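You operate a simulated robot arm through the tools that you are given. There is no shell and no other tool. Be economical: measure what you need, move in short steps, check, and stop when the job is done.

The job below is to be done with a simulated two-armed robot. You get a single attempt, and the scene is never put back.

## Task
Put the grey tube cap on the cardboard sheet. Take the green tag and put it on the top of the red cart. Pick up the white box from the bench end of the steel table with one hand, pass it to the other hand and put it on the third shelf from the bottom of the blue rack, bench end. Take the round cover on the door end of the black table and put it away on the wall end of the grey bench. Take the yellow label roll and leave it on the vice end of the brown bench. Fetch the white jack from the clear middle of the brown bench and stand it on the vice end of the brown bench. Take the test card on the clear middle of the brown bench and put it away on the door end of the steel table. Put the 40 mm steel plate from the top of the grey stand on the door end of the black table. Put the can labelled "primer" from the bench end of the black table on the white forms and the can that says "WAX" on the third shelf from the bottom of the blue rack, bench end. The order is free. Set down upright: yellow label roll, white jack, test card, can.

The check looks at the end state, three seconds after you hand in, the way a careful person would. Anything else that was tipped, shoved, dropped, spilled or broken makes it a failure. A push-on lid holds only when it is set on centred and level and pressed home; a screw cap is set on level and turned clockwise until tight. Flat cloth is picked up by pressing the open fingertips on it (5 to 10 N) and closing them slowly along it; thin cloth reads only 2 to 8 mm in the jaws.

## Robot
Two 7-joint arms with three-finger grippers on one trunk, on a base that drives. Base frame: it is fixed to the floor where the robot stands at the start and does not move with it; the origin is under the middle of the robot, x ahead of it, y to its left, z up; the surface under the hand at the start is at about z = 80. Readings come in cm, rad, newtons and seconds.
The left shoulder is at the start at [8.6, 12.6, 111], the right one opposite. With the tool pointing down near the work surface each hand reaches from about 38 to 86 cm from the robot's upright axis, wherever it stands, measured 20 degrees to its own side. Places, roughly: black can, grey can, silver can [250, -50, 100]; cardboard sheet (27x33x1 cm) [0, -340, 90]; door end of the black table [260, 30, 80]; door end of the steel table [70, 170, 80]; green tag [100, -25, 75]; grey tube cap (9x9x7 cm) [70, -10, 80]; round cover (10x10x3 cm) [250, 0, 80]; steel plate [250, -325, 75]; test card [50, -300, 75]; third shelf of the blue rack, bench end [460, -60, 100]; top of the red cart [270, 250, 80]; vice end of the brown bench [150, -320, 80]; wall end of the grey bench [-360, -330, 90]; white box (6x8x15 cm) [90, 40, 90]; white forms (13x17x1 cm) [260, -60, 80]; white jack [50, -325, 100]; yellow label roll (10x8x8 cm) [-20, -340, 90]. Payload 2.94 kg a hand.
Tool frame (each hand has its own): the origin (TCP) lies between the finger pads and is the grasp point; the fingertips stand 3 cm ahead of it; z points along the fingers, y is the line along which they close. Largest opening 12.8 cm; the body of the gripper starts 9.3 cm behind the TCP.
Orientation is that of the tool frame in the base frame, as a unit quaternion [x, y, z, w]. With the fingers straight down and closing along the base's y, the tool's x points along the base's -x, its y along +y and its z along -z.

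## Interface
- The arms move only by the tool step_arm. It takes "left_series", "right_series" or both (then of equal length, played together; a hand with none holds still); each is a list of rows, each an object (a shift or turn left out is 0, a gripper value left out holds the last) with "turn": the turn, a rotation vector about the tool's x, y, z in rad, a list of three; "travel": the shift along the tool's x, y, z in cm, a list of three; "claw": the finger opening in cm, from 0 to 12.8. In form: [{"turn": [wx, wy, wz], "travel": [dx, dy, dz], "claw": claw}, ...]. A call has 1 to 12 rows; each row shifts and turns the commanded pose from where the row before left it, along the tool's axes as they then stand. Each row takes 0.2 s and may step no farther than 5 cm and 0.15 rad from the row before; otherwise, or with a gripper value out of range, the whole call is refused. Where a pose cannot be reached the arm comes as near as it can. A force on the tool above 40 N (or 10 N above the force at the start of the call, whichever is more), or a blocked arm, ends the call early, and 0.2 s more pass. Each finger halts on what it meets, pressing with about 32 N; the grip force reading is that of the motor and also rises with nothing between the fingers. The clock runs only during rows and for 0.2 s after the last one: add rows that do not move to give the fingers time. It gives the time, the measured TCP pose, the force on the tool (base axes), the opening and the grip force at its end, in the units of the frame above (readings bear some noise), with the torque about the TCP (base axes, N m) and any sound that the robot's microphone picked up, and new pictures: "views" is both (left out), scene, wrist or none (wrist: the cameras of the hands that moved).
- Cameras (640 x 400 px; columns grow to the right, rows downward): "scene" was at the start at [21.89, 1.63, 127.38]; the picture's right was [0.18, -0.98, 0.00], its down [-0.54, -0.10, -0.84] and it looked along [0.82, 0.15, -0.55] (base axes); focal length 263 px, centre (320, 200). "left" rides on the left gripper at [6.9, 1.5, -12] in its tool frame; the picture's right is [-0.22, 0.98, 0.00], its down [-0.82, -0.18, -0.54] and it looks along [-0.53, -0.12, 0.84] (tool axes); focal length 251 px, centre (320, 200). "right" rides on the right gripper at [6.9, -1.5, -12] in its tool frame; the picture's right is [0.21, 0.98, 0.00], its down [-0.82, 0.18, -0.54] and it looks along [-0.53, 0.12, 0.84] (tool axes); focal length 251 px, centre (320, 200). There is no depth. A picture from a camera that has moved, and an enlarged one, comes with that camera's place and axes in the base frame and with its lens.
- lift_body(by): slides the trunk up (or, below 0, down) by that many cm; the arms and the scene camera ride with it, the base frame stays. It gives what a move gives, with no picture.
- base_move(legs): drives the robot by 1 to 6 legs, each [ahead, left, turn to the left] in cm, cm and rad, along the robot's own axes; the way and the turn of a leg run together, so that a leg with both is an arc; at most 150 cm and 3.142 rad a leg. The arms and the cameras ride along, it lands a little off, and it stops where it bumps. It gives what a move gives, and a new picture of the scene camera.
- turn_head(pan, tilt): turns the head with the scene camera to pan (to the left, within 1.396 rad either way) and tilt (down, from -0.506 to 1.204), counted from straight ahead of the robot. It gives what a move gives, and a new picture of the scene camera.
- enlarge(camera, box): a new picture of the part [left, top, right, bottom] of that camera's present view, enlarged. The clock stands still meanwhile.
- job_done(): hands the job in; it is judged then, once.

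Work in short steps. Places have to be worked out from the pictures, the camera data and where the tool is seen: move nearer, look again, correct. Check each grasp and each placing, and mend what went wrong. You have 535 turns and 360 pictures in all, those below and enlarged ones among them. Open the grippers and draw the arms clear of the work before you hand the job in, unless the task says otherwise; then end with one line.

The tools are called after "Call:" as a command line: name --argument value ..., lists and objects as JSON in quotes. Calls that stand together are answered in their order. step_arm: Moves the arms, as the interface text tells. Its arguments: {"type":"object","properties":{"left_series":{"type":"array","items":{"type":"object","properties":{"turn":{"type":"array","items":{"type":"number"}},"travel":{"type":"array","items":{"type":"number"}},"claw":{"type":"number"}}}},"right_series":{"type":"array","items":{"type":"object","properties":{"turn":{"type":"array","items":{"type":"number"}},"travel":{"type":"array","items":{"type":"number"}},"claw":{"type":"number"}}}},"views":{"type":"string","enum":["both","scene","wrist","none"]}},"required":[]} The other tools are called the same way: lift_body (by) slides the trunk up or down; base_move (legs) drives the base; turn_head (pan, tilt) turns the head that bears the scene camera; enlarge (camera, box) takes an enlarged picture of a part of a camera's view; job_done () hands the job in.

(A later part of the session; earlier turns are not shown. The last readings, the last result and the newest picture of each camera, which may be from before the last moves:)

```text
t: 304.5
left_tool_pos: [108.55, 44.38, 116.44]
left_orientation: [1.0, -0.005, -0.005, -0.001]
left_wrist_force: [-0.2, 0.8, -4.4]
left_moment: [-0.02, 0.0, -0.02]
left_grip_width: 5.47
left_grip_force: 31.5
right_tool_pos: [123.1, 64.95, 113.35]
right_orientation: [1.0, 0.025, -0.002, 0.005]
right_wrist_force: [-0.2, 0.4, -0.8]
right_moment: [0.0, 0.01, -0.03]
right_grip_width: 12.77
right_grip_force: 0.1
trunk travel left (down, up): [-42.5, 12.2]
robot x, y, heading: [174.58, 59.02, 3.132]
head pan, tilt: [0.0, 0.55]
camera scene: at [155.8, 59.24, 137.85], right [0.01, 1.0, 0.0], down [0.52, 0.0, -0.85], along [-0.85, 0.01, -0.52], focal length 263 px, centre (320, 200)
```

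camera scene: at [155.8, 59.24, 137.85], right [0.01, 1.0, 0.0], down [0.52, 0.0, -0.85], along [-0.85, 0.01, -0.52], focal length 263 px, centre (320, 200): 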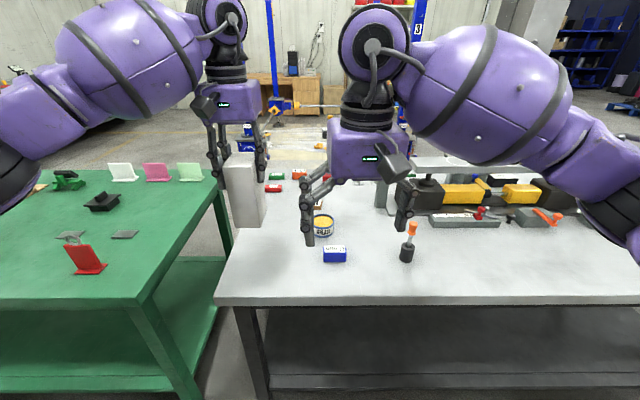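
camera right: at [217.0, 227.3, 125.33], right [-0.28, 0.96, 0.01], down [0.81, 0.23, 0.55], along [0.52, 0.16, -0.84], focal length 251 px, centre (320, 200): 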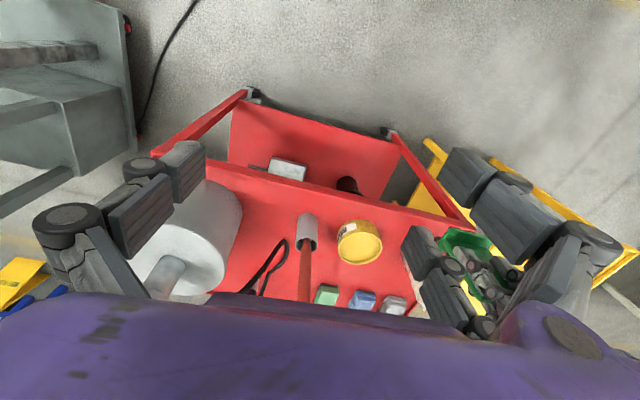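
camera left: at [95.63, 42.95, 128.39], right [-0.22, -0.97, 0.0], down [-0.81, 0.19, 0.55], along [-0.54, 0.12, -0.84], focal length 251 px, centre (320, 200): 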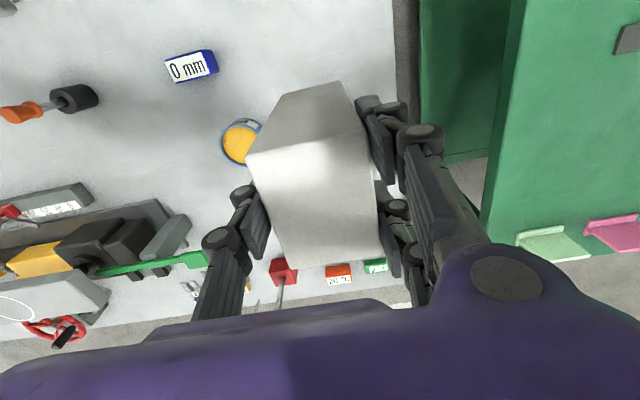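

Handover setup: I tilt the right hand forward (~0.9 rad) in place first.

Call:
step_arm --left_series '[{"travel": [0, -1, 0]}, {"travel": [0, -1.5, 0]}, {"travel": [0, -1.5, 0]}, {}, {}, {}, {}, {}]' --right_series '[{"turn": [0, -0.14, 0], "travel": [-1, 0, 0]}, {"turn": [0, -0.14, 0], "travel": [-1, 0, 0]}, {"turn": [0, -0.14, 0], "claw": 9}, {"turn": [0, -0.14, 0]}, {"turn": [0, -0.14, 0]}, {"turn": [0, -0.14, 0]}, {"turn": [0, -0.1, 0]}, {}]'

```text
t: 306.3
left_tool_pos: [108.49, 48.57, 116.51]
left_orientation: [1.0, -0.005, -0.004, -0.002]
left_wrist_force: [0.4, -0.4, -3.6]
left_moment: [0.02, -0.01, -0.01]
left_grip_width: 5.45
left_grip_force: 32.6
right_tool_pos: [121.16, 64.84, 113.69]
right_orientation: [0.89, 0.021, -0.455, 0.017]
right_wrist_force: [0.3, 0.3, 0.0]
right_moment: [0.0, -0.02, 0.0]
right_grip_width: 8.99
right_grip_force: 0.0
trunk travel left (down, up): [-42.5, 12.2]
robot x, y, heading: [175.12, 58.78, 3.137]
head pan, tilt: [0.0, 0.55]
camera scene: at [155.84, 59.25, 137.86], right [0.01, 1.0, 0.0], down [0.52, 0.0, -0.85], along [-0.85, 0.01, -0.52], focal length 263 px, centre (320, 200)
camera right: at [134.95, 67.13, 114.91], right [0.18, -0.97, -0.16], down [-0.03, -0.17, 0.98], along [-0.98, -0.17, -0.06], focal length 251 px, centre (320, 200)
camera left: at [115.61, 46.98, 128.32], right [-0.23, -0.97, 0.0], down [-0.81, 0.19, 0.55], along [-0.53, 0.12, -0.84], focal length 251 px, centre (320, 200)
```

scene: 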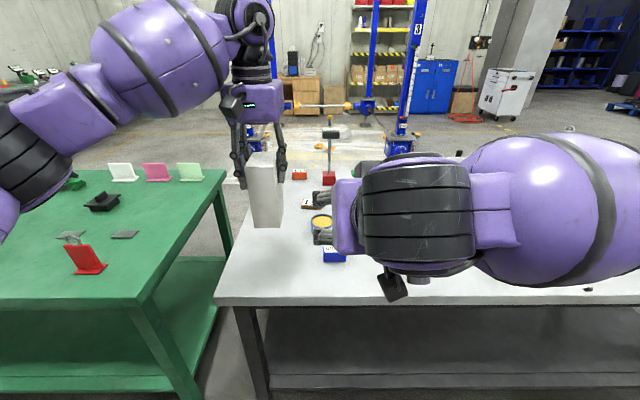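
right: 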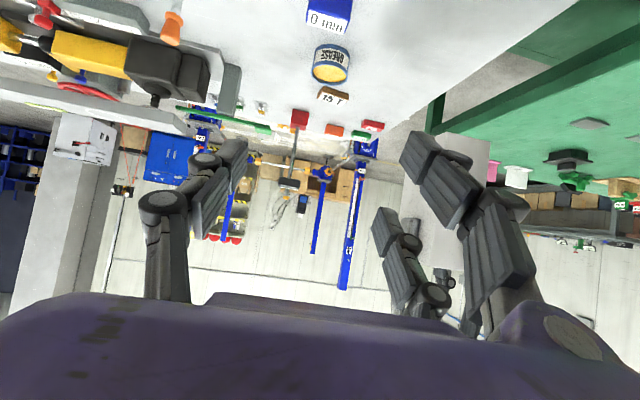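
left: 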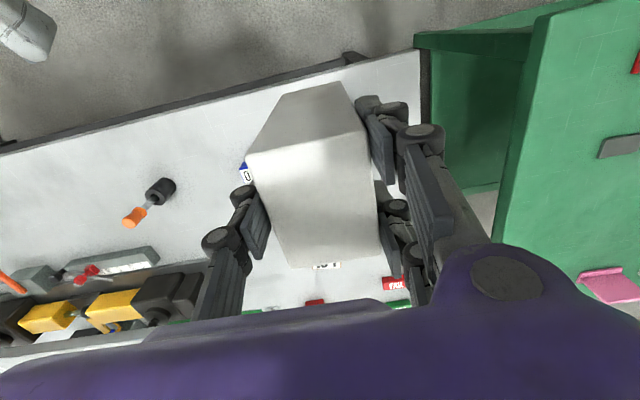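

Right hand tilt is 0.95 rad. I lower it to z≈107 and slide it sideways to stand in front of the box's lower half.

Call:
step_arm --right_series '[{"travel": [2.7, 0, 1.9]}, {"travel": [2.6, 0, 1.9]}, {"travel": [0, 4.1, 0]}, {"travel": [0, 4.1, 0]}, {"travel": [0, 4.1, 0]}, {"travel": [0, 4, 0]}, {}]'

```text
t: 307.9
left_tool_pos: [108.56, 48.62, 116.55]
left_orientation: [1.0, -0.005, -0.004, -0.001]
left_wrist_force: [-0.5, 0.8, -3.5]
left_moment: [-0.01, 0.01, 0.03]
left_grip_width: 5.45
left_grip_force: 32.2
right_tool_pos: [122.28, 48.5, 107.4]
right_orientation: [0.89, 0.019, -0.455, 0.016]
right_wrist_force: [0.1, 0.7, 0.3]
right_moment: [-0.01, 0.01, -0.02]
right_grip_width: 9.01
right_grip_force: 0.0
trunk travel left (down, up): [-42.5, 12.2]
robot x, y, heading: [175.1, 58.83, 3.138]
head pan, tilt: [0.0, 0.55]
camera scene: at [155.84, 59.38, 137.86], right [0.01, 1.0, 0.0], down [0.52, 0.0, -0.85], along [-0.85, 0.01, -0.52], focal length 263 px, centre (320, 200)
camera right: at [135.88, 50.7, 108.69], right [0.17, -0.97, -0.16], down [-0.03, -0.17, 0.98], along [-0.98, -0.17, -0.06], focal length 251 px, centre (320, 200)
```

scene: 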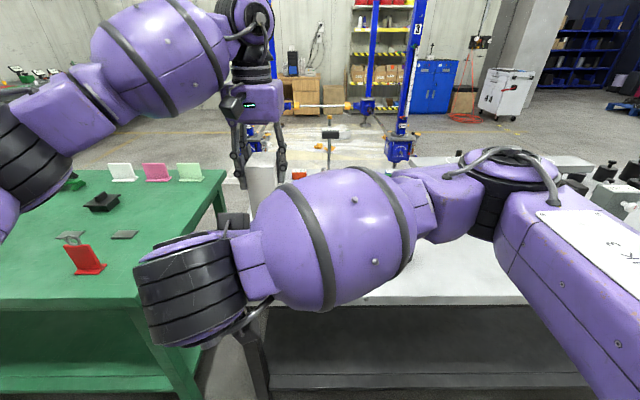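
right: 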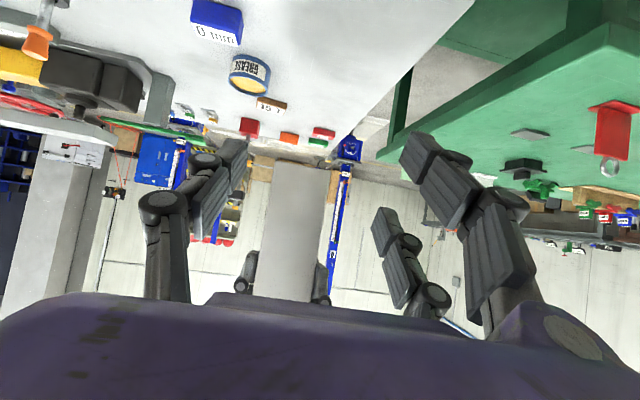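

Aligned. I advance the right hand 12.5 cm so its fingers straddle the lower box.

Call:
step_arm --right_series '[{"travel": [-2.4, -0.1, 3.4]}, {"travel": [-2.4, 0, 3.4]}, {"travel": [-2.4, 0, 3.3]}, {}]'

```text
t: 308.9
left_tool_pos: [108.58, 48.44, 116.54]
left_orientation: [1.0, -0.005, -0.005, 0.0]
left_wrist_force: [-0.5, 0.7, -3.7]
left_moment: [-0.01, 0.0, 0.03]
left_grip_width: 5.45
left_grip_force: 32.4
right_tool_pos: [109.81, 48.1, 107.12]
right_orientation: [0.891, 0.021, -0.454, 0.017]
right_wrist_force: [0.8, -0.5, 0.8]
right_moment: [0.01, -0.01, 0.01]
right_grip_width: 9.0
right_grip_force: 0.1
trunk travel left (down, up): [-42.5, 12.2]
robot x, y, heading: [175.14, 58.81, 3.13]
head pan, tilt: [0.0, 0.55]
camera scene: at [155.88, 59.26, 137.87], right [0.01, 1.0, 0.0], down [0.52, 0.0, -0.85], along [-0.85, 0.01, -0.52], focal length 263 px, centre (320, 200)
camera right: at [123.37, 50.33, 108.49], right [0.18, -0.97, -0.16], down [-0.03, -0.17, 0.98], along [-0.98, -0.17, -0.06], focal length 251 px, centre (320, 200)
```

scene: 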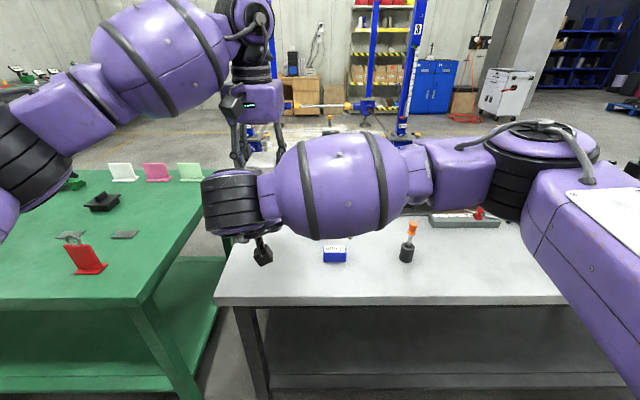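
right: 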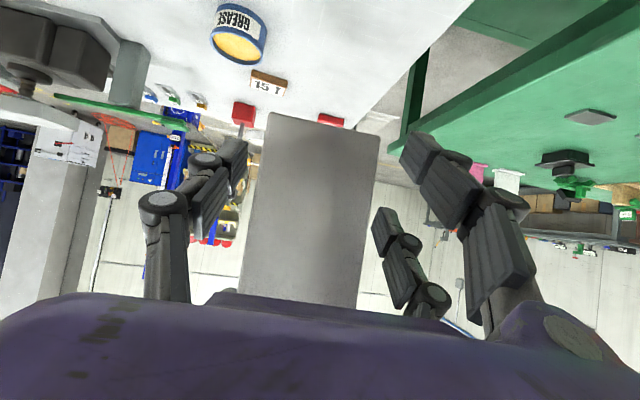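

Box is between the right fingers. I close the right hand.

Call:
step_arm --right_series '[{"claw": 7}, {"claw": 5.5}, {"claw": 4}, {"claw": 3.5}, {}, {}]' --views "wrist"

```text
t: 310.3
left_tool_pos: [108.49, 48.3, 116.42]
left_orientation: [1.0, -0.004, -0.006, 0.0]
left_wrist_force: [-3.5, -21.4, -1.1]
left_moment: [-1.21, 0.4, 1.72]
left_grip_width: 5.45
left_grip_force: 31.6
right_tool_pos: [109.66, 48.07, 106.98]
right_orientation: [0.89, 0.017, -0.455, 0.013]
right_wrist_force: [3.1, 20.4, 0.3]
right_moment: [-0.68, -0.15, -1.93]
right_grip_width: 5.62
right_grip_force: 32.0
trunk travel left (down, up): [-42.5, 12.2]
robot x, y, heading: [174.86, 59.21, 3.136]
head pan, tilt: [0.0, 0.55]
camera right: at [123.32, 50.42, 108.41], right [0.17, -0.97, -0.16], down [-0.04, -0.17, 0.98], along [-0.98, -0.16, -0.06], focal length 251 px, centre (320, 200)
```

right: 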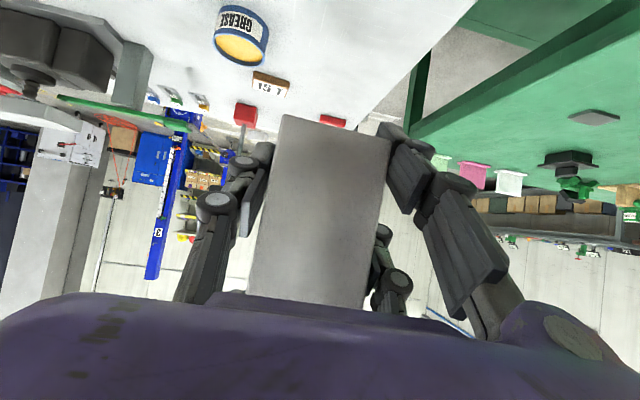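

Both hands hold the box. Now the left hand lets go and rises.

Call:
step_arm --left_series '[{"claw": 6.5}, {"claw": 8.5}, {"claw": 10}, {}, {"travel": [0, 0, -4]}, {"travel": [0, 0, -4]}, {"travel": [0, 2, -3]}, {}]'

```text
t: 312.1
left_tool_pos: [108.36, 46.35, 127.34]
left_orientation: [1.0, -0.005, -0.005, 0.0]
left_wrist_force: [-0.3, -0.1, -0.3]
left_moment: [-0.01, -0.01, 0.03]
left_grip_width: 10.0
left_grip_force: 0.0
right_tool_pos: [109.62, 48.02, 106.98]
right_orientation: [0.89, 0.02, -0.454, 0.016]
right_wrist_force: [0.2, -0.2, -0.8]
right_moment: [-0.03, -0.04, -0.02]
right_grip_width: 5.45
right_grip_force: 31.8
trunk travel left (down, up): [-42.5, 12.2]
robot x, y, heading: [174.99, 59.34, 3.14]
head pan, tilt: [0.0, 0.55]
camera scene: at [155.78, 59.29, 137.85], right [0.01, 1.0, 0.0], down [0.52, 0.0, -0.85], along [-0.85, 0.01, -0.52], focal length 263 px, centre (320, 200)
camera left: at [115.43, 44.89, 139.26], right [-0.23, -0.97, 0.0], down [-0.81, 0.19, 0.55], along [-0.53, 0.12, -0.84], focal length 251 px, centre (320, 200)
```

scene: 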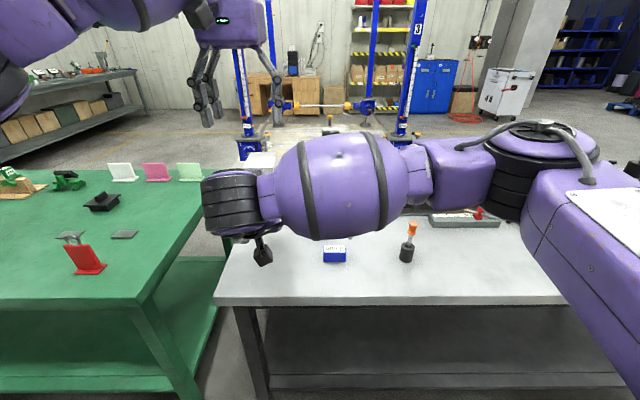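
left: 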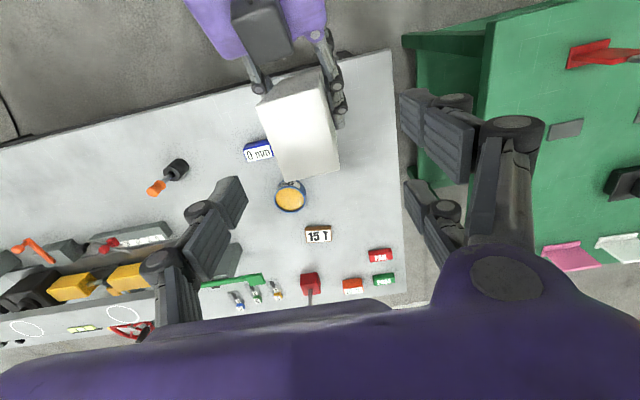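

Handover succeeded. I move the box to the right side and the left hand to a neutral pose, then turn toward the black table.

Call:
step_arm --right_series '[{"travel": [0, -4.5, 0]}, {"travel": [0, -4.5, 0]}, {"travel": [0, -4.5, 0]}, {"travel": [0, -4.5, 0]}, {"travel": [-2, 0, -2]}, {"travel": [-2, 0, -2]}, {"travel": [0, 0, -3]}, {}]' --left_series '[{"travel": [2, 1, 0]}, {"travel": [3, 1, 2]}, {"travel": [3, 1, 2]}, {"travel": [3, 1, 2]}, {"travel": [0, 0, 2]}, {"travel": [0, 0, 2]}, {"travel": [0, 0, 2]}, {}]' --views "none"

Call:
base_move --legs '[[0, 0, 1.57], [0, 0, 1.57], [-15, -90, 0]]'

```text
t: 313.9
left_tool_pos: [119.3, 42.26, 115.28]
left_orientation: [1.0, -0.005, -0.005, -0.001]
left_wrist_force: [-1.0, -0.9, -0.8]
left_moment: [-0.02, -0.03, 0.01]
left_grip_width: 10.0
left_grip_force: 0.0
right_tool_pos: [112.2, 66.04, 114.25]
right_orientation: [0.891, 0.02, -0.454, 0.016]
right_wrist_force: [0.4, 1.0, -3.4]
right_moment: [0.0, -0.04, 0.02]
right_grip_width: 5.44
right_grip_force: 32.3
trunk travel left (down, up): [-42.5, 12.2]
robot x, y, heading: [174.45, 59.78, 3.134]
head pan, tilt: [0.0, 0.55]
```

```text
t: 329.7
left_tool_pos: [217.44, -9.92, 115.44]
left_orientation: [-0.016, 1.0, -0.001, 0.005]
left_wrist_force: [-0.2, 0.3, 0.2]
left_moment: [-0.05, 0.0, -0.03]
left_grip_width: 9.99
left_grip_force: 0.0
right_tool_pos: [225.55, -33.47, 114.35]
right_orientation: [-0.04, 0.89, 0.027, 0.454]
right_wrist_force: [-0.1, 1.3, -3.7]
right_moment: [-0.01, 0.07, 0.04]
right_grip_width: 5.45
right_grip_force: 32.4
trunk travel left (down, up): [-42.5, 12.2]
robot x, y, heading: [162.81, -29.22, 0.033]
head pan, tilt: [0.0, 0.55]
camera scene: at [181.95, -28.6, 137.86], right [0.04, -1.0, 0.0], down [-0.52, -0.02, -0.85], along [0.85, 0.03, -0.52], focal length 263 px, centre (320, 200)
```

scene: 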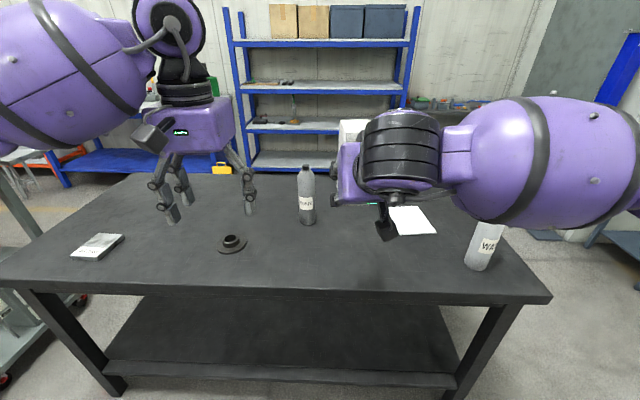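

Call:
enlarge --camera "scene" --box '[220, 150, 520, 290]'

```text
2.13 times, centred on (370, 220) of scene
camera zoom: at [181.95, -28.6, 137.86], right [0.04, -1.0, 0.0], down [-0.52, -0.02, -0.85], along [0.85, 0.03, -0.52], focal length 561 px, centre (213, 157)
```

zoom: 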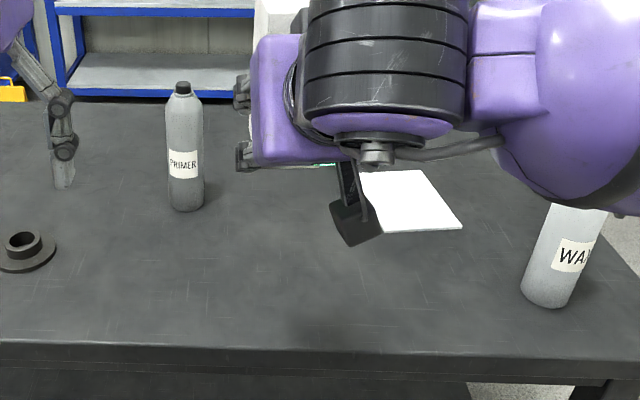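

PRIMER can ≈ (261.5, -21), forms ≈ (265, -62), WAX ≈ (241, -74). I tuck the right hand (box) back/right and drive so the left hand is near the primer can.

Call:
step_arm --right_series '[{"travel": [2.3, -3, -3.2]}, {"travel": [2.3, -3, -3.2]}, {"travel": [0, -4, 0]}, {"travel": [-2, 0, -1.5]}, {}]' --views "none"

Call:
base_move --legs '[[0, -12, -0.033], [36, 0, 0]]'

Call:
step_arm --left_series '[{"claw": 11}]' --views "wrist"

```text
t: 330.9
left_tool_pos: [217.46, -9.83, 115.33]
left_orientation: [-0.018, 1.0, -0.001, 0.004]
left_wrist_force: [0.1, -0.1, -0.9]
left_moment: [0.01, 0.05, -0.03]
left_grip_width: 10.02
left_grip_force: 0.2
right_tool_pos: [218.78, -44.61, 116.53]
right_orientation: [-0.04, 0.89, 0.026, 0.453]
right_wrist_force: [-0.2, -0.4, -4.7]
right_moment: [0.03, 0.07, 0.03]
right_grip_width: 5.46
right_grip_force: 31.8
right hand out of reach, approached as far as the arm can: row 2
trunk travel left (down, up): [-42.5, 12.2]
robot x, y, heading: [162.48, -29.4, 0.041]
head pan, tilt: [0.0, 0.55]
```

```text
t: 334.5
left_tool_pos: [254.2, -23.42, 115.4]
left_orientation: [-0.001, 1.0, -0.002, 0.005]
left_wrist_force: [0.9, 0.8, -0.3]
left_moment: [0.01, -0.01, 0.03]
left_grip_width: 9.97
left_grip_force: 0.1
right_tool_pos: [254.21, -58.06, 116.59]
right_orientation: [-0.025, 0.89, 0.019, 0.454]
right_wrist_force: [0.5, 0.3, -4.1]
right_moment: [0.01, 0.07, 0.0]
right_grip_width: 5.46
right_grip_force: 32.3
trunk travel left (down, up): [-42.5, 12.2]
robot x, y, heading: [198.45, -40.86, 0.006]
head pan, tilt: [0.0, 0.55]
camera scene: at [218.02, -40.92, 137.87], right [0.01, -1.0, 0.0], down [-0.52, 0.0, -0.85], along [0.85, 0.0, -0.52], focal length 263 px, centre (320, 200)
```

scene: 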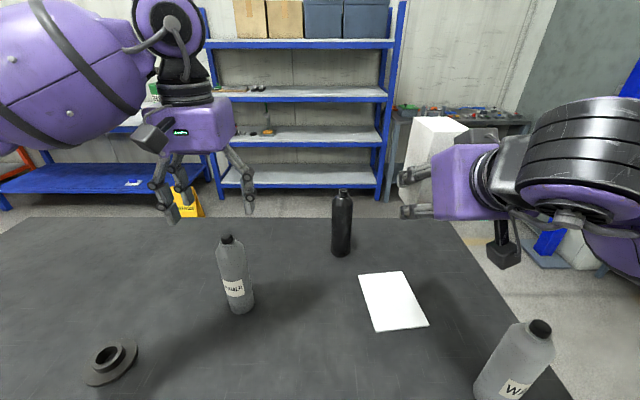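

```text
t: 334.9
left_tool_pos: [254.04, -23.52, 115.47]
left_orientation: [-0.002, 1.0, 0.0, 0.006]
left_wrist_force: [0.2, 0.0, 0.1]
left_moment: [0.02, 0.02, 0.05]
left_grip_width: 11.02
left_grip_force: 0.0
right_tool_pos: [254.21, -58.03, 116.68]
right_orientation: [-0.027, 0.89, 0.02, 0.455]
right_wrist_force: [0.2, -0.3, -4.3]
right_moment: [0.01, 0.05, -0.03]
right_grip_width: 5.46
right_grip_force: 31.8
trunk travel left (down, up): [-42.5, 12.2]
robot x, y, heading: [198.48, -40.77, 0.008]
head pan, tilt: [0.0, 0.55]
camera left: at [247.05, -21.87, 127.32], right [0.21, 0.98, 0.0], down [0.82, -0.18, 0.55], along [0.54, -0.12, -0.84], focal length 251 px, centre (320, 200)
```

left: 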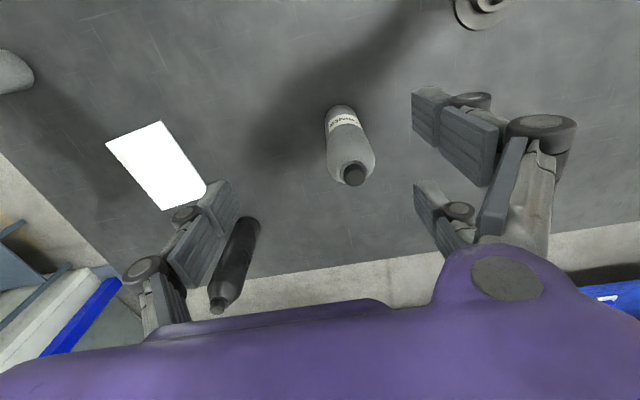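

Can at (261, -20.7), top z≈102, ~6 cm wide. I move over it and descend.

Call:
step_arm --left_series '[{"travel": [-3.5, 1.4, 0]}, {"travel": [-3.4, 1.3, 0]}, {"travel": [0, 0, 4]}, {"travel": [0, 0, 4]}, {}]' --views "wrist"

```text
t: 336.1
left_tool_pos: [261.23, -20.79, 107.44]
left_orientation: [-0.001, 1.0, -0.001, 0.006]
left_wrist_force: [0.2, -0.3, 0.0]
left_moment: [0.0, 0.03, -0.01]
left_grip_width: 10.98
left_grip_force: 0.2
right_tool_pos: [254.28, -58.21, 116.61]
right_orientation: [-0.025, 0.891, 0.019, 0.454]
right_wrist_force: [-0.4, 0.6, -3.0]
right_moment: [-0.01, 0.06, 0.0]
right_grip_width: 5.47
right_grip_force: 32.4
trunk travel left (down, up): [-42.5, 12.2]
robot x, y, heading: [198.15, -41.39, 0.006]
head pan, tilt: [0.0, 0.55]
camera left: at [254.22, -19.22, 119.33], right [0.21, 0.98, 0.0], down [0.82, -0.18, 0.55], along [0.54, -0.12, -0.84], focal length 251 px, centre (320, 200)
```

left: 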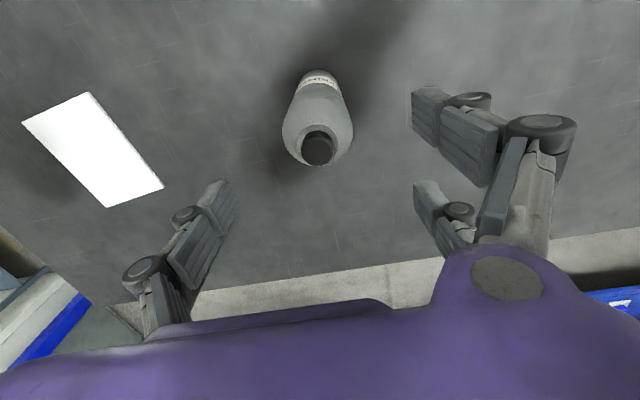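

Centred. I descend to TCP z≈95 and close.

Call:
step_arm --left_series '[{"travel": [0, 0, 4]}, {"travel": [0, 0, 4]}, {"travel": [0, 0, 3]}, {"travel": [0, 0, 1.3]}, {"claw": 8}, {"claw": 6}, {"claw": 4}, {"claw": 3.5}, {}]'

```text
t: 338.1
left_tool_pos: [261.32, -20.9, 95.1]
left_orientation: [0.0, 1.0, -0.001, 0.005]
left_wrist_force: [1.3, -2.1, 3.0]
left_moment: [-0.16, -0.13, -0.01]
left_grip_width: 5.5
left_grip_force: 32.1
right_tool_pos: [254.22, -58.09, 116.53]
right_orientation: [-0.025, 0.89, 0.019, 0.454]
right_wrist_force: [-0.1, -0.9, -4.3]
right_moment: [0.02, 0.08, 0.01]
right_grip_width: 5.43
right_grip_force: 32.0
trunk travel left (down, up): [-42.5, 12.2]
robot x, y, heading: [198.53, -40.75, 0.004]
head pan, tilt: [0.0, 0.55]
camera scene: at [218.02, -40.96, 137.87], right [0.01, -1.0, 0.0], down [-0.52, 0.0, -0.85], along [0.85, 0.0, -0.52], focal length 263 px, centre (320, 200)
camera left: at [254.29, -19.23, 107.04], right [0.21, 0.98, 0.0], down [0.82, -0.18, 0.55], along [0.54, -0.12, -0.84], focal length 251 px, centre (320, 200)
```

scene: 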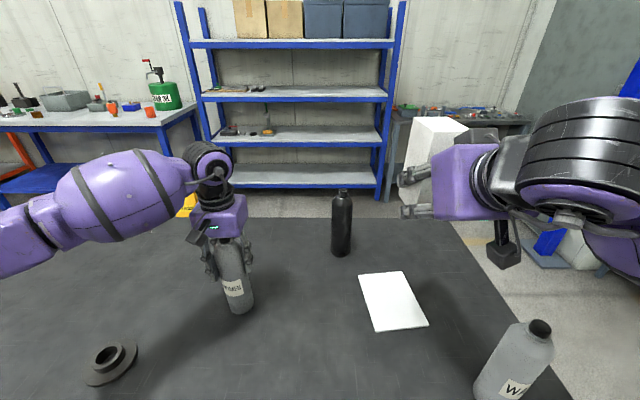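
left: 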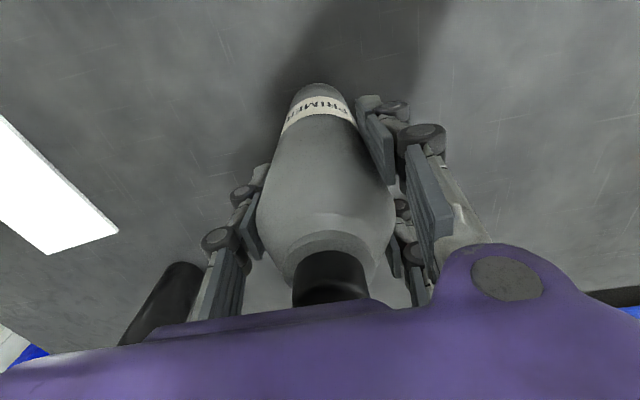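

Gripped at 5.5 cm. I lift 7 cm and drive 39 cm to the right to be over the forms at (263.7, -60).

Call:
step_arm --left_series '[{"travel": [0, 0, -2]}, {"travel": [0, 0, -3]}, {"travel": [0, 0, -3]}, {}]' --views "none"

Call:
base_move --legs '[[0, -39, 0]]'

Call:
step_arm --left_series '[{}]' --views "wrist"

```text
t: 339.1
left_tool_pos: [261.14, -20.44, 103.32]
left_orientation: [-0.001, 1.0, -0.001, 0.004]
left_wrist_force: [0.5, 0.5, -3.5]
left_moment: [0.0, -0.02, -0.01]
left_grip_width: 5.47
left_grip_force: 32.0
right_tool_pos: [254.3, -57.99, 116.63]
right_orientation: [-0.026, 0.89, 0.019, 0.454]
right_wrist_force: [1.0, 0.3, -4.3]
right_moment: [-0.03, 0.04, 0.0]
right_grip_width: 5.45
right_grip_force: 32.1
trunk travel left (down, up): [-42.5, 12.2]
robot x, y, heading: [198.78, -41.22, 0.007]
head pan, tilt: [0.0, 0.55]
```

```text
t: 343.1
left_tool_pos: [261.28, -59.79, 103.26]
left_orientation: [0.002, 1.0, -0.001, 0.005]
left_wrist_force: [-0.4, -0.6, -3.7]
left_moment: [0.02, 0.01, 0.04]
left_grip_width: 5.46
left_grip_force: 31.8
right_tool_pos: [254.37, -97.07, 116.57]
right_orientation: [-0.024, 0.891, 0.019, 0.454]
right_wrist_force: [0.1, -0.7, -3.3]
right_moment: [0.0, 0.03, 0.02]
right_grip_width: 5.44
right_grip_force: 31.8
trunk travel left (down, up): [-42.5, 12.2]
robot x, y, heading: [198.78, -80.14, 0.005]
head pan, tilt: [0.0, 0.55]
camera scene: at [218.19, -79.83, 137.86], right [0.0, -1.0, 0.0], down [-0.52, 0.0, -0.85], along [0.85, 0.0, -0.52], focal length 263 px, centre (320, 200)
```

scene: 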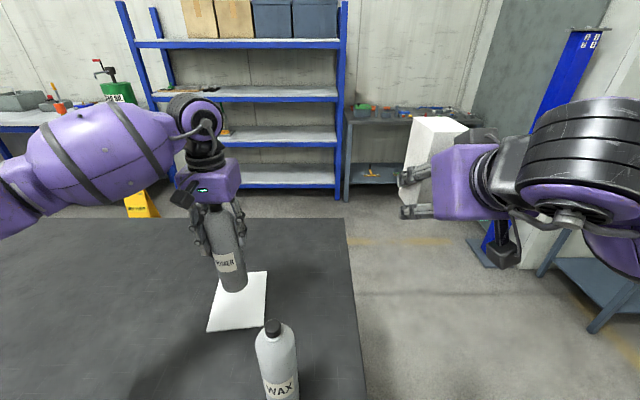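

```text
t: 343.5
left_tool_pos: [261.3, -59.59, 103.23]
left_orientation: [0.002, 1.0, 0.0, 0.004]
left_wrist_force: [-0.8, 0.1, -3.4]
left_moment: [0.01, 0.01, 0.0]
left_grip_width: 5.48
left_grip_force: 32.3
right_tool_pos: [254.26, -97.11, 116.53]
right_orientation: [-0.024, 0.891, 0.018, 0.454]
right_wrist_force: [-0.3, -0.3, -3.4]
right_moment: [0.02, 0.08, -0.01]
right_grip_width: 5.47
right_grip_force: 31.5
trunk travel left (down, up): [-42.5, 12.2]
robot x, y, heading: [198.77, -79.9, 0.003]
head pan, tilt: [0.0, 0.55]
camera left: at [254.38, -58.07, 115.08], right [0.22, 0.98, 0.0], down [0.82, -0.18, 0.55], along [0.54, -0.12, -0.84], focal length 251 px, centre (320, 200)
```

left: 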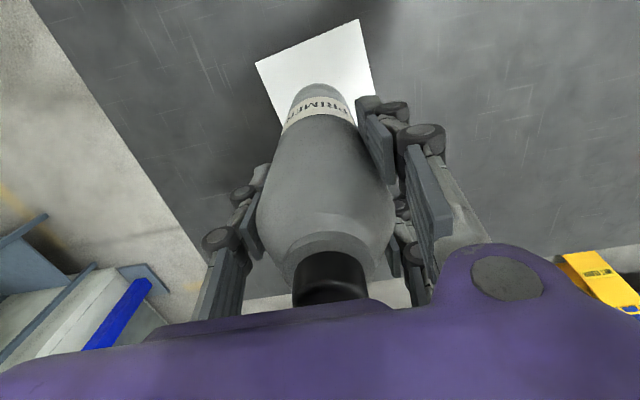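

Forms centre is about (262.6, -58.5). I shift 1 cm and lower the can onto it.

Call:
step_arm --left_series '[{"travel": [-1, 1, 3]}, {"travel": [0, 0, 2.5]}, {"travel": [0, 0, 1]}, {"travel": [0, 0, 0.5]}, {}]' --views "none"

Call:
step_arm --left_series '[{"travel": [0, 0, 0.4]}, {"travel": [0, 0, 0.3]}, {"travel": [0, 0, 0.3]}, {}]'

```text
t: 344.7
left_tool_pos: [262.39, -58.75, 96.2]
left_orientation: [0.002, 1.0, 0.0, 0.004]
left_wrist_force: [0.5, 0.0, -4.1]
left_moment: [0.0, -0.01, 0.0]
left_grip_width: 5.5
left_grip_force: 31.8
right_tool_pos: [254.34, -97.19, 116.66]
right_orientation: [-0.024, 0.89, 0.018, 0.454]
right_wrist_force: [0.6, 0.3, -2.9]
right_moment: [-0.02, 0.04, 0.0]
right_grip_width: 5.46
right_grip_force: 32.1
trunk travel left (down, up): [-42.5, 12.2]
robot x, y, heading: [198.64, -79.99, 0.005]
head pan, tilt: [0.0, 0.55]
```

```text
t: 345.7
left_tool_pos: [262.37, -58.82, 95.74]
left_orientation: [0.002, 1.0, -0.001, 0.008]
left_wrist_force: [0.4, -0.3, 24.3]
left_moment: [0.25, 0.13, -0.03]
left_grip_width: 5.48
left_grip_force: 31.6
right_tool_pos: [254.22, -97.16, 116.69]
right_orientation: [-0.022, 0.89, 0.018, 0.455]
right_wrist_force: [0.0, -0.5, -3.9]
right_moment: [0.04, 0.04, 0.01]
right_grip_width: 5.45
right_grip_force: 32.6
trunk travel left (down, up): [-42.5, 12.2]
robot x, y, heading: [199.17, -80.02, -0.001]
head pan, tilt: [0.0, 0.55]
camera scene: at [217.93, -79.93, 137.92], right [0.0, -1.0, 0.0], down [-0.52, 0.0, -0.85], along [0.85, 0.0, -0.52], focal length 263 px, centre (320, 200)
camera left: at [255.29, -57.25, 107.48], right [0.22, 0.98, 0.0], down [0.81, -0.18, 0.55], along [0.54, -0.12, -0.83], focal length 251 px, centre (320, 200)
```

scene: 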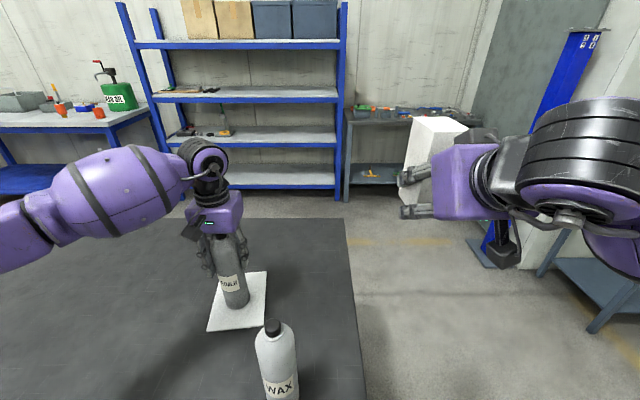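
left: 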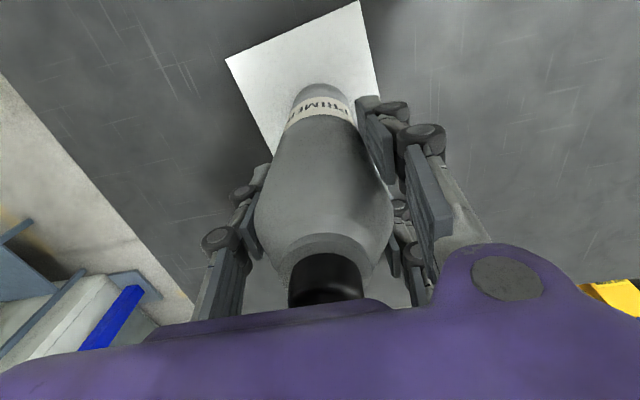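

Contact, can upright on the forms. I ease, release and rise.

Call:
step_arm --left_series '[{"travel": [0, 0, -0.3]}, {"claw": 7}, {"claw": 10}, {"claw": 11.5}, {"travel": [0, 0, -3]}, {"travel": [0, 0, -4.5]}, {"travel": [0, 0, -4.5]}, {"travel": [0, 0, -4.5]}, {}]' --views "scene"

```text
t: 347.7
left_tool_pos: [262.53, -58.68, 112.09]
left_orientation: [0.001, 1.0, -0.001, 0.005]
left_wrist_force: [-0.2, -0.2, -0.1]
left_moment: [-0.02, 0.0, -0.01]
left_grip_width: 11.51
left_grip_force: 0.0
right_tool_pos: [254.28, -97.02, 116.61]
right_orientation: [-0.023, 0.89, 0.017, 0.454]
right_wrist_force: [0.2, -0.9, -4.1]
right_moment: [0.0, 0.05, -0.01]
right_grip_width: 5.44
right_grip_force: 31.9
trunk travel left (down, up): [-42.5, 12.2]
robot x, y, heading: [198.72, -80.08, 0.003]
head pan, tilt: [0.0, 0.55]
camera scene: at [218.2, -79.81, 137.85], right [0.0, -1.0, 0.0], down [-0.52, 0.0, -0.85], along [0.85, 0.0, -0.52], focal length 263 px, centre (320, 200)
```

scene: 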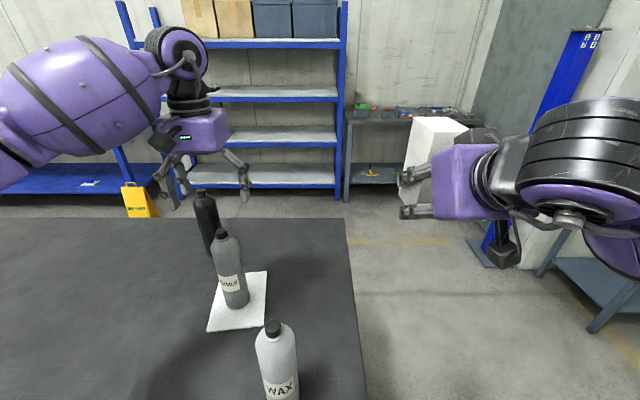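

Primer is in place. For the WAX can at (241.2, -72.6) I need a tilted side grasp: I back the robot up 33 cm and tilt the left hand.

Call:
base_move --legs '[[-33, 0, 0], [0, -8, 0]]'

Call:
step_arm --left_series '[{"turn": [0, -0.14, 0]}, {"turn": [0, -0.14, 0]}, {"turn": [0, -0.14, 0]}, {"turn": [0, -0.14, 0]}, {"turn": [0, -0.14, 0]}, {"turn": [0, -0.14, 0]}, {"turn": [0, -0.11, 0]}, {}]'

```text
t: 350.8
left_tool_pos: [230.08, -66.77, 112.06]
left_orientation: [0.002, 1.0, 0.0, 0.004]
left_wrist_force: [0.6, -0.3, -0.6]
left_moment: [0.02, 0.02, 0.01]
left_grip_width: 11.48
left_grip_force: 0.1
right_tool_pos: [221.76, -105.34, 116.66]
right_orientation: [-0.023, 0.89, 0.017, 0.454]
right_wrist_force: [-0.2, -0.1, -4.6]
right_moment: [-0.01, 0.06, 0.0]
right_grip_width: 5.45
right_grip_force: 32.3
trunk travel left (down, up): [-42.5, 12.2]
robot x, y, heading: [166.31, -88.09, 0.003]
head pan, tilt: [0.0, 0.55]
camera scene: at [185.69, -87.98, 137.86], right [0.0, -1.0, 0.0], down [-0.52, 0.0, -0.85], along [0.85, 0.0, -0.52], focal length 263 px, centre (320, 200)
```

scene: 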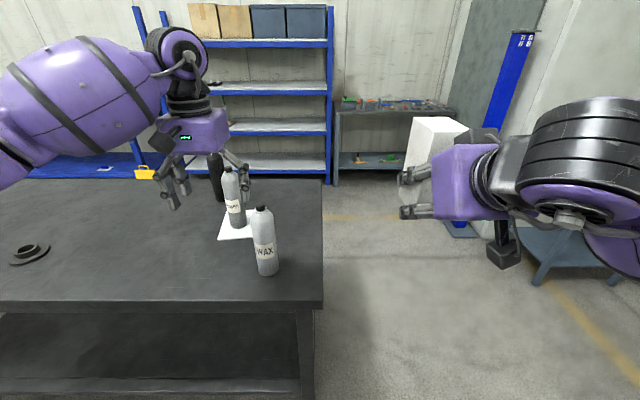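

```text
t: 352.6
left_tool_pos: [230.11, -66.91, 112.17]
left_orientation: [0.002, 0.887, -0.002, 0.462]
left_wrist_force: [0.5, 0.7, 0.5]
left_moment: [0.0, -0.06, -0.01]
left_grip_width: 11.49
left_grip_force: 0.2
right_tool_pos: [221.79, -105.32, 116.63]
right_orientation: [-0.023, 0.89, 0.018, 0.454]
right_wrist_force: [-0.9, 0.5, -3.2]
right_moment: [0.04, 0.08, 0.01]
right_grip_width: 5.46
right_grip_force: 32.6
trunk travel left (down, up): [-42.5, 12.2]
robot x, y, heading: [166.33, -88.08, -0.003]
head pan, tilt: [0.0, 0.55]
camera scene: at [185.69, -88.01, 137.86], right [0.0, -1.0, 0.0], down [-0.52, 0.0, -0.85], along [0.85, 0.0, -0.52], focal length 263 px, centre (320, 200)
camera left: at [216.3, -65.26, 113.24], right [0.13, 0.98, 0.17], down [0.03, -0.18, 0.98], along [0.99, -0.12, -0.05], focal length 251 px, centre (320, 200)
```

scene: 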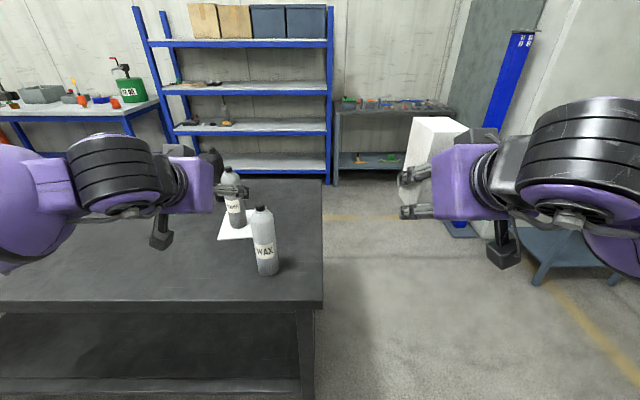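
left: 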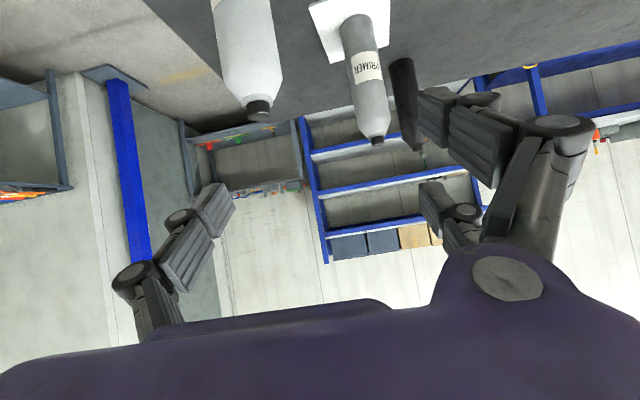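

WAX can centre (241, -72.4). I bring the left hand in front of it at z≈90.

Call:
step_arm --left_series '[{"travel": [3.96, -1.1, 2.0]}, {"travel": [3.96, -1.1, 2.0]}, {"travel": [3.96, -1.1, 2.0]}, {"travel": [3.96, -1.1, 2.0]}, {"travel": [3.96, -1.1, 2.0]}, {}]'

```text
t: 354.0
left_tool_pos: [227.65, -70.93, 95.61]
left_orientation: [0.001, 0.888, -0.001, 0.461]
left_wrist_force: [1.0, -0.5, 0.2]
left_moment: [-0.01, -0.01, 0.02]
left_grip_width: 11.5
left_grip_force: 0.0
left hand out of reach, approached as far as the arm can: row 4, 5
right_tool_pos: [221.75, -105.38, 116.62]
right_orientation: [-0.022, 0.89, 0.018, 0.454]
right_wrist_force: [0.6, 0.6, -4.4]
right_moment: [-0.02, 0.06, 0.02]
right_grip_width: 5.44
right_grip_force: 31.9
trunk travel left (down, up): [-42.5, 12.2]
robot x, y, heading: [166.03, -87.74, -0.003]
head pan, tilt: [0.0, 0.55]
camera scene: at [185.7, -88.01, 137.86], right [0.0, -1.0, 0.0], down [-0.52, 0.0, -0.85], along [0.85, 0.0, -0.52], focal length 263 px, centre (320, 200)
camera left: at [214.04, -69.3, 96.92], right [0.13, 0.98, 0.17], down [0.03, -0.18, 0.98], along [0.99, -0.12, -0.05], focal length 251 px, centre (320, 200)
```

scene: 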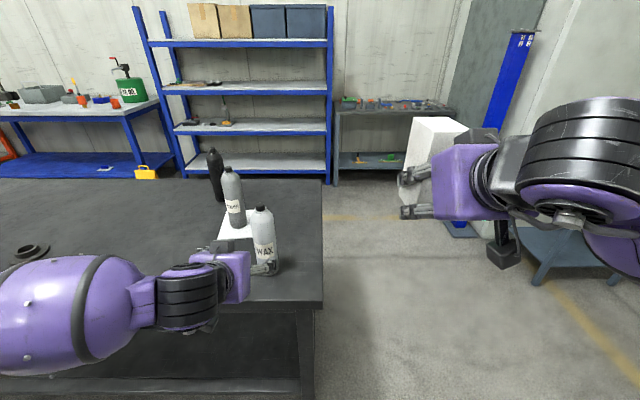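
left: 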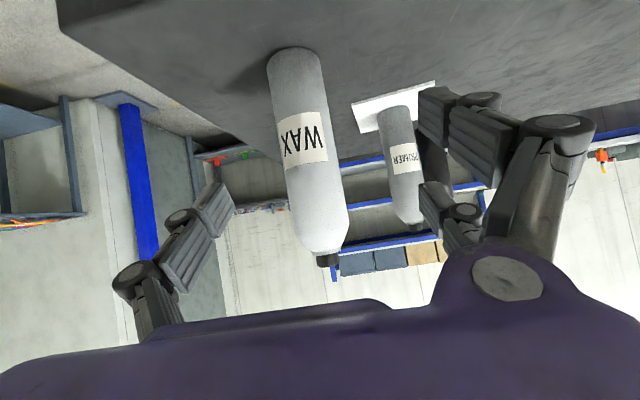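

Call:
lift_body --by -6

Call:
step_arm --left_series '[{"travel": [0, -2, 0]}, {"travel": [-1.7, 0, 2.5]}, {"travel": [-1.7, 0, 2.5]}, {}]'

```text
t: 355.0
left_tool_pos: [227.38, -70.83, 88.41]
left_orientation: [0.002, 0.894, -0.001, 0.448]
left_wrist_force: [-0.7, -0.4, 1.3]
left_moment: [0.04, -0.01, 0.02]
left_grip_width: 11.49
left_grip_force: 0.1
right_tool_pos: [221.79, -105.38, 110.48]
right_orientation: [-0.023, 0.892, 0.018, 0.451]
right_wrist_force: [0.2, -0.3, -3.4]
right_moment: [0.0, 0.09, 0.03]
right_grip_width: 5.44
right_grip_force: 31.6
trunk travel left (down, up): [-36.5, 18.2]
robot x, y, heading: [166.31, -88.2, 0.001]
head pan, tilt: [0.0, 0.55]
```

```text
t: 356.0
left_tool_pos: [233.47, -72.77, 88.0]
left_orientation: [0.001, 0.895, -0.001, 0.446]
left_wrist_force: [0.1, -0.3, -0.3]
left_moment: [0.0, -0.01, 0.01]
left_grip_width: 11.47
left_grip_force: 0.0
right_tool_pos: [221.89, -105.33, 110.4]
right_orientation: [-0.023, 0.892, 0.018, 0.451]
right_wrist_force: [0.2, 0.7, -3.8]
right_moment: [0.01, 0.07, -0.01]
right_grip_width: 5.45
right_grip_force: 31.7
trunk travel left (down, up): [-36.5, 18.2]
robot x, y, heading: [166.31, -87.91, 0.0]
head pan, tilt: [0.0, 0.55]
camera scene: at [187.47, -87.99, 131.56], right [0.0, -1.0, 0.0], down [-0.52, 0.0, -0.85], along [0.85, 0.0, -0.52], focal length 263 px, centre (320, 200)
camera left: at [219.77, -71.22, 89.67], right [0.13, 0.98, 0.17], down [0.06, -0.18, 0.98], along [0.99, -0.12, -0.08], focal length 251 px, centre (320, 200)
```

scene: 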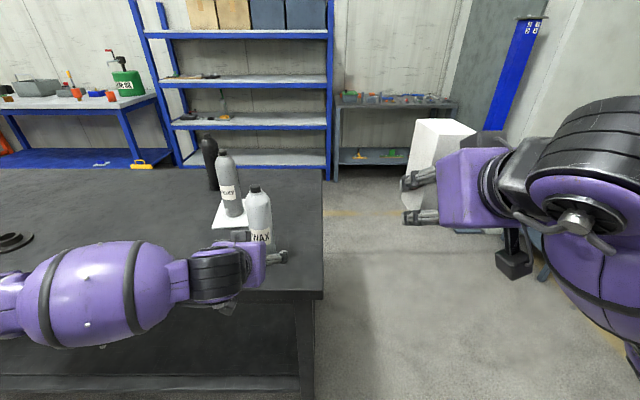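
left: 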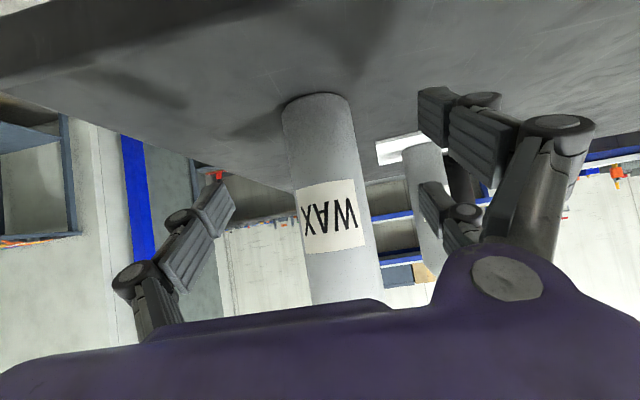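

Centred. I advance 7.5 cm and close on the WAX can.

Call:
step_arm --left_series '[{"travel": [-1.5, 0, 2]}, {"travel": [-1.5, 0, 2]}, {"travel": [-1.5, 0, 2]}, {}, {"claw": 8}, {"claw": 6}, {"claw": 4}, {"claw": 3.5}, {}]'

```text
t: 358.0
left_tool_pos: [240.98, -72.89, 87.96]
left_orientation: [0.001, 0.895, -0.001, 0.447]
left_wrist_force: [0.2, -0.6, 1.7]
left_moment: [0.12, 0.01, -0.04]
left_grip_width: 5.82
left_grip_force: 32.2
right_tool_pos: [221.92, -105.46, 110.42]
right_orientation: [-0.023, 0.892, 0.018, 0.451]
right_wrist_force: [1.2, 0.3, -4.1]
right_moment: [0.01, 0.07, 0.04]
right_grip_width: 5.45
right_grip_force: 32.6
trunk travel left (down, up): [-36.5, 18.2]
robot x, y, heading: [166.64, -88.06, 0.004]
head pan, tilt: [0.0, 0.55]
camera scene: at [187.51, -88.0, 131.56], right [0.0, -1.0, 0.0], down [-0.52, 0.0, -0.85], along [0.85, 0.0, -0.52], focal length 263 px, centre (320, 200)
camera left: at [227.17, -71.19, 89.66], right [0.13, 0.98, 0.17], down [0.06, -0.18, 0.98], along [0.99, -0.12, -0.08], focal length 251 px, centre (320, 200)
```

scene: 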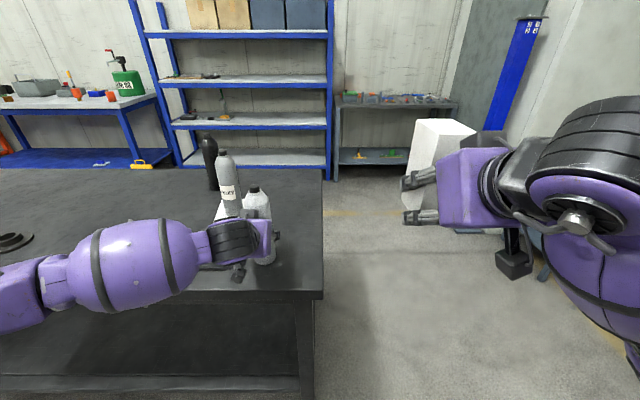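
left: 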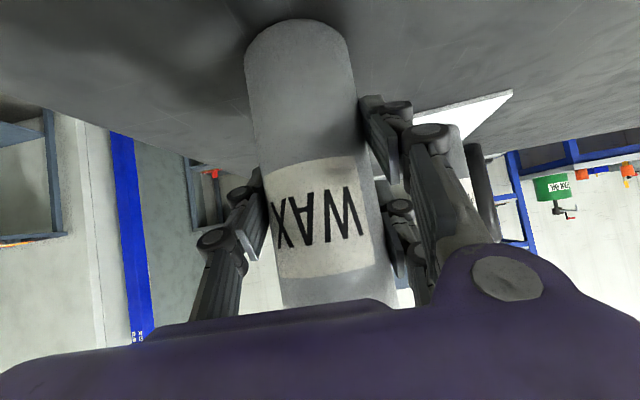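

Gripped at 5.8 cm. I lift with the arm a little, then raise the trunk fully.

Call:
step_arm --left_series '[{"travel": [-1.6, 0, -1.2]}, {"travel": [-2.4, 0, -1.8]}, {"travel": [-2.4, 0, -1.8]}, {}]' --views "wrist"

Call:
lift_body --by 18

```text
t: 359.0
left_tool_pos: [241.11, -72.9, 96.0]
left_orientation: [0.001, 0.895, -0.001, 0.446]
left_wrist_force: [0.0, 0.4, -3.5]
left_moment: [-0.02, 0.0, 0.03]
left_grip_width: 5.82
left_grip_force: 31.7
right_tool_pos: [222.01, -105.36, 110.37]
right_orientation: [-0.023, 0.893, 0.018, 0.45]
right_wrist_force: [-0.4, -0.2, -4.1]
right_moment: [-0.01, 0.05, 0.01]
right_grip_width: 5.47
right_grip_force: 32.3
trunk travel left (down, up): [-36.5, 18.2]
robot x, y, heading: [166.25, -88.1, 0.001]
head pan, tilt: [0.0, 0.55]
camera left: at [227.46, -71.24, 97.63], right [0.13, 0.98, 0.17], down [0.06, -0.18, 0.98], along [0.99, -0.12, -0.08], focal length 251 px, centre (320, 200)
```

left: 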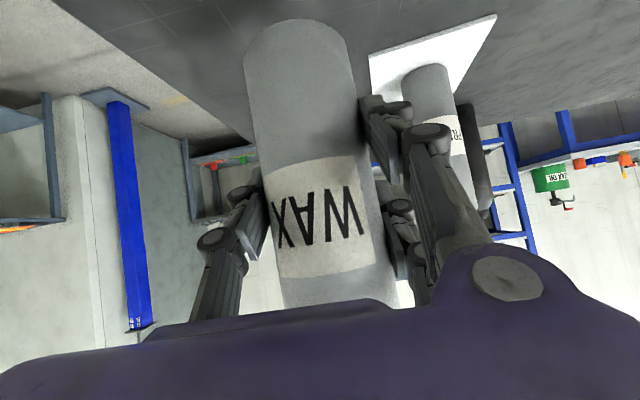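

```text
t: 361.0
left_tool_pos: [240.97, -72.94, 113.71]
left_orientation: [0.002, 0.896, -0.002, 0.445]
left_wrist_force: [0.1, 0.6, -4.1]
left_moment: [-0.01, -0.03, 0.01]
left_grip_width: 5.79
left_grip_force: 32.2
right_tool_pos: [222.06, -105.43, 128.19]
right_orientation: [-0.023, 0.893, 0.018, 0.45]
right_wrist_force: [0.4, 0.1, -4.6]
right_moment: [-0.03, 0.07, -0.01]
right_grip_width: 5.44
right_grip_force: 32.1
trunk travel left (down, up): [-54.5, 0.2]
robot x, y, heading: [166.41, -88.01, 0.001]
head pan, tilt: [0.0, 0.55]
```

Both items are carried high. I go around the south end of the black table toward the rack.

Call:
base_move --legs '[[0, -38, 0], [90, 0, 0]]'

```text
t: 369.2
left_tool_pos: [330.43, -112.75, 113.97]
left_orientation: [0.006, 0.894, -0.003, 0.447]
left_wrist_force: [-0.6, -0.2, -4.0]
left_moment: [0.0, 0.01, 0.01]
left_grip_width: 5.81
left_grip_force: 31.7
right_tool_pos: [311.08, -144.82, 128.39]
right_orientation: [-0.018, 0.892, 0.015, 0.451]
right_wrist_force: [-0.7, -0.3, -5.4]
right_moment: [0.02, 0.09, -0.01]
right_grip_width: 5.45
right_grip_force: 32.2
trunk travel left (down, up): [-54.5, 0.2]
robot x, y, heading: [255.57, -127.05, -0.014]
head pan, tilt: [0.0, 0.55]
camera scene: at [265.16, -126.93, 151.41], right [-0.01, -1.0, 0.0], down [-0.52, 0.01, -0.85], along [0.85, -0.01, -0.52], focal length 263 px, centre (320, 200)
```

scene: 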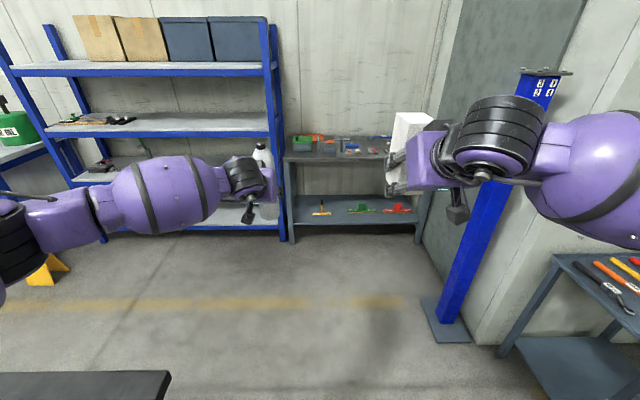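

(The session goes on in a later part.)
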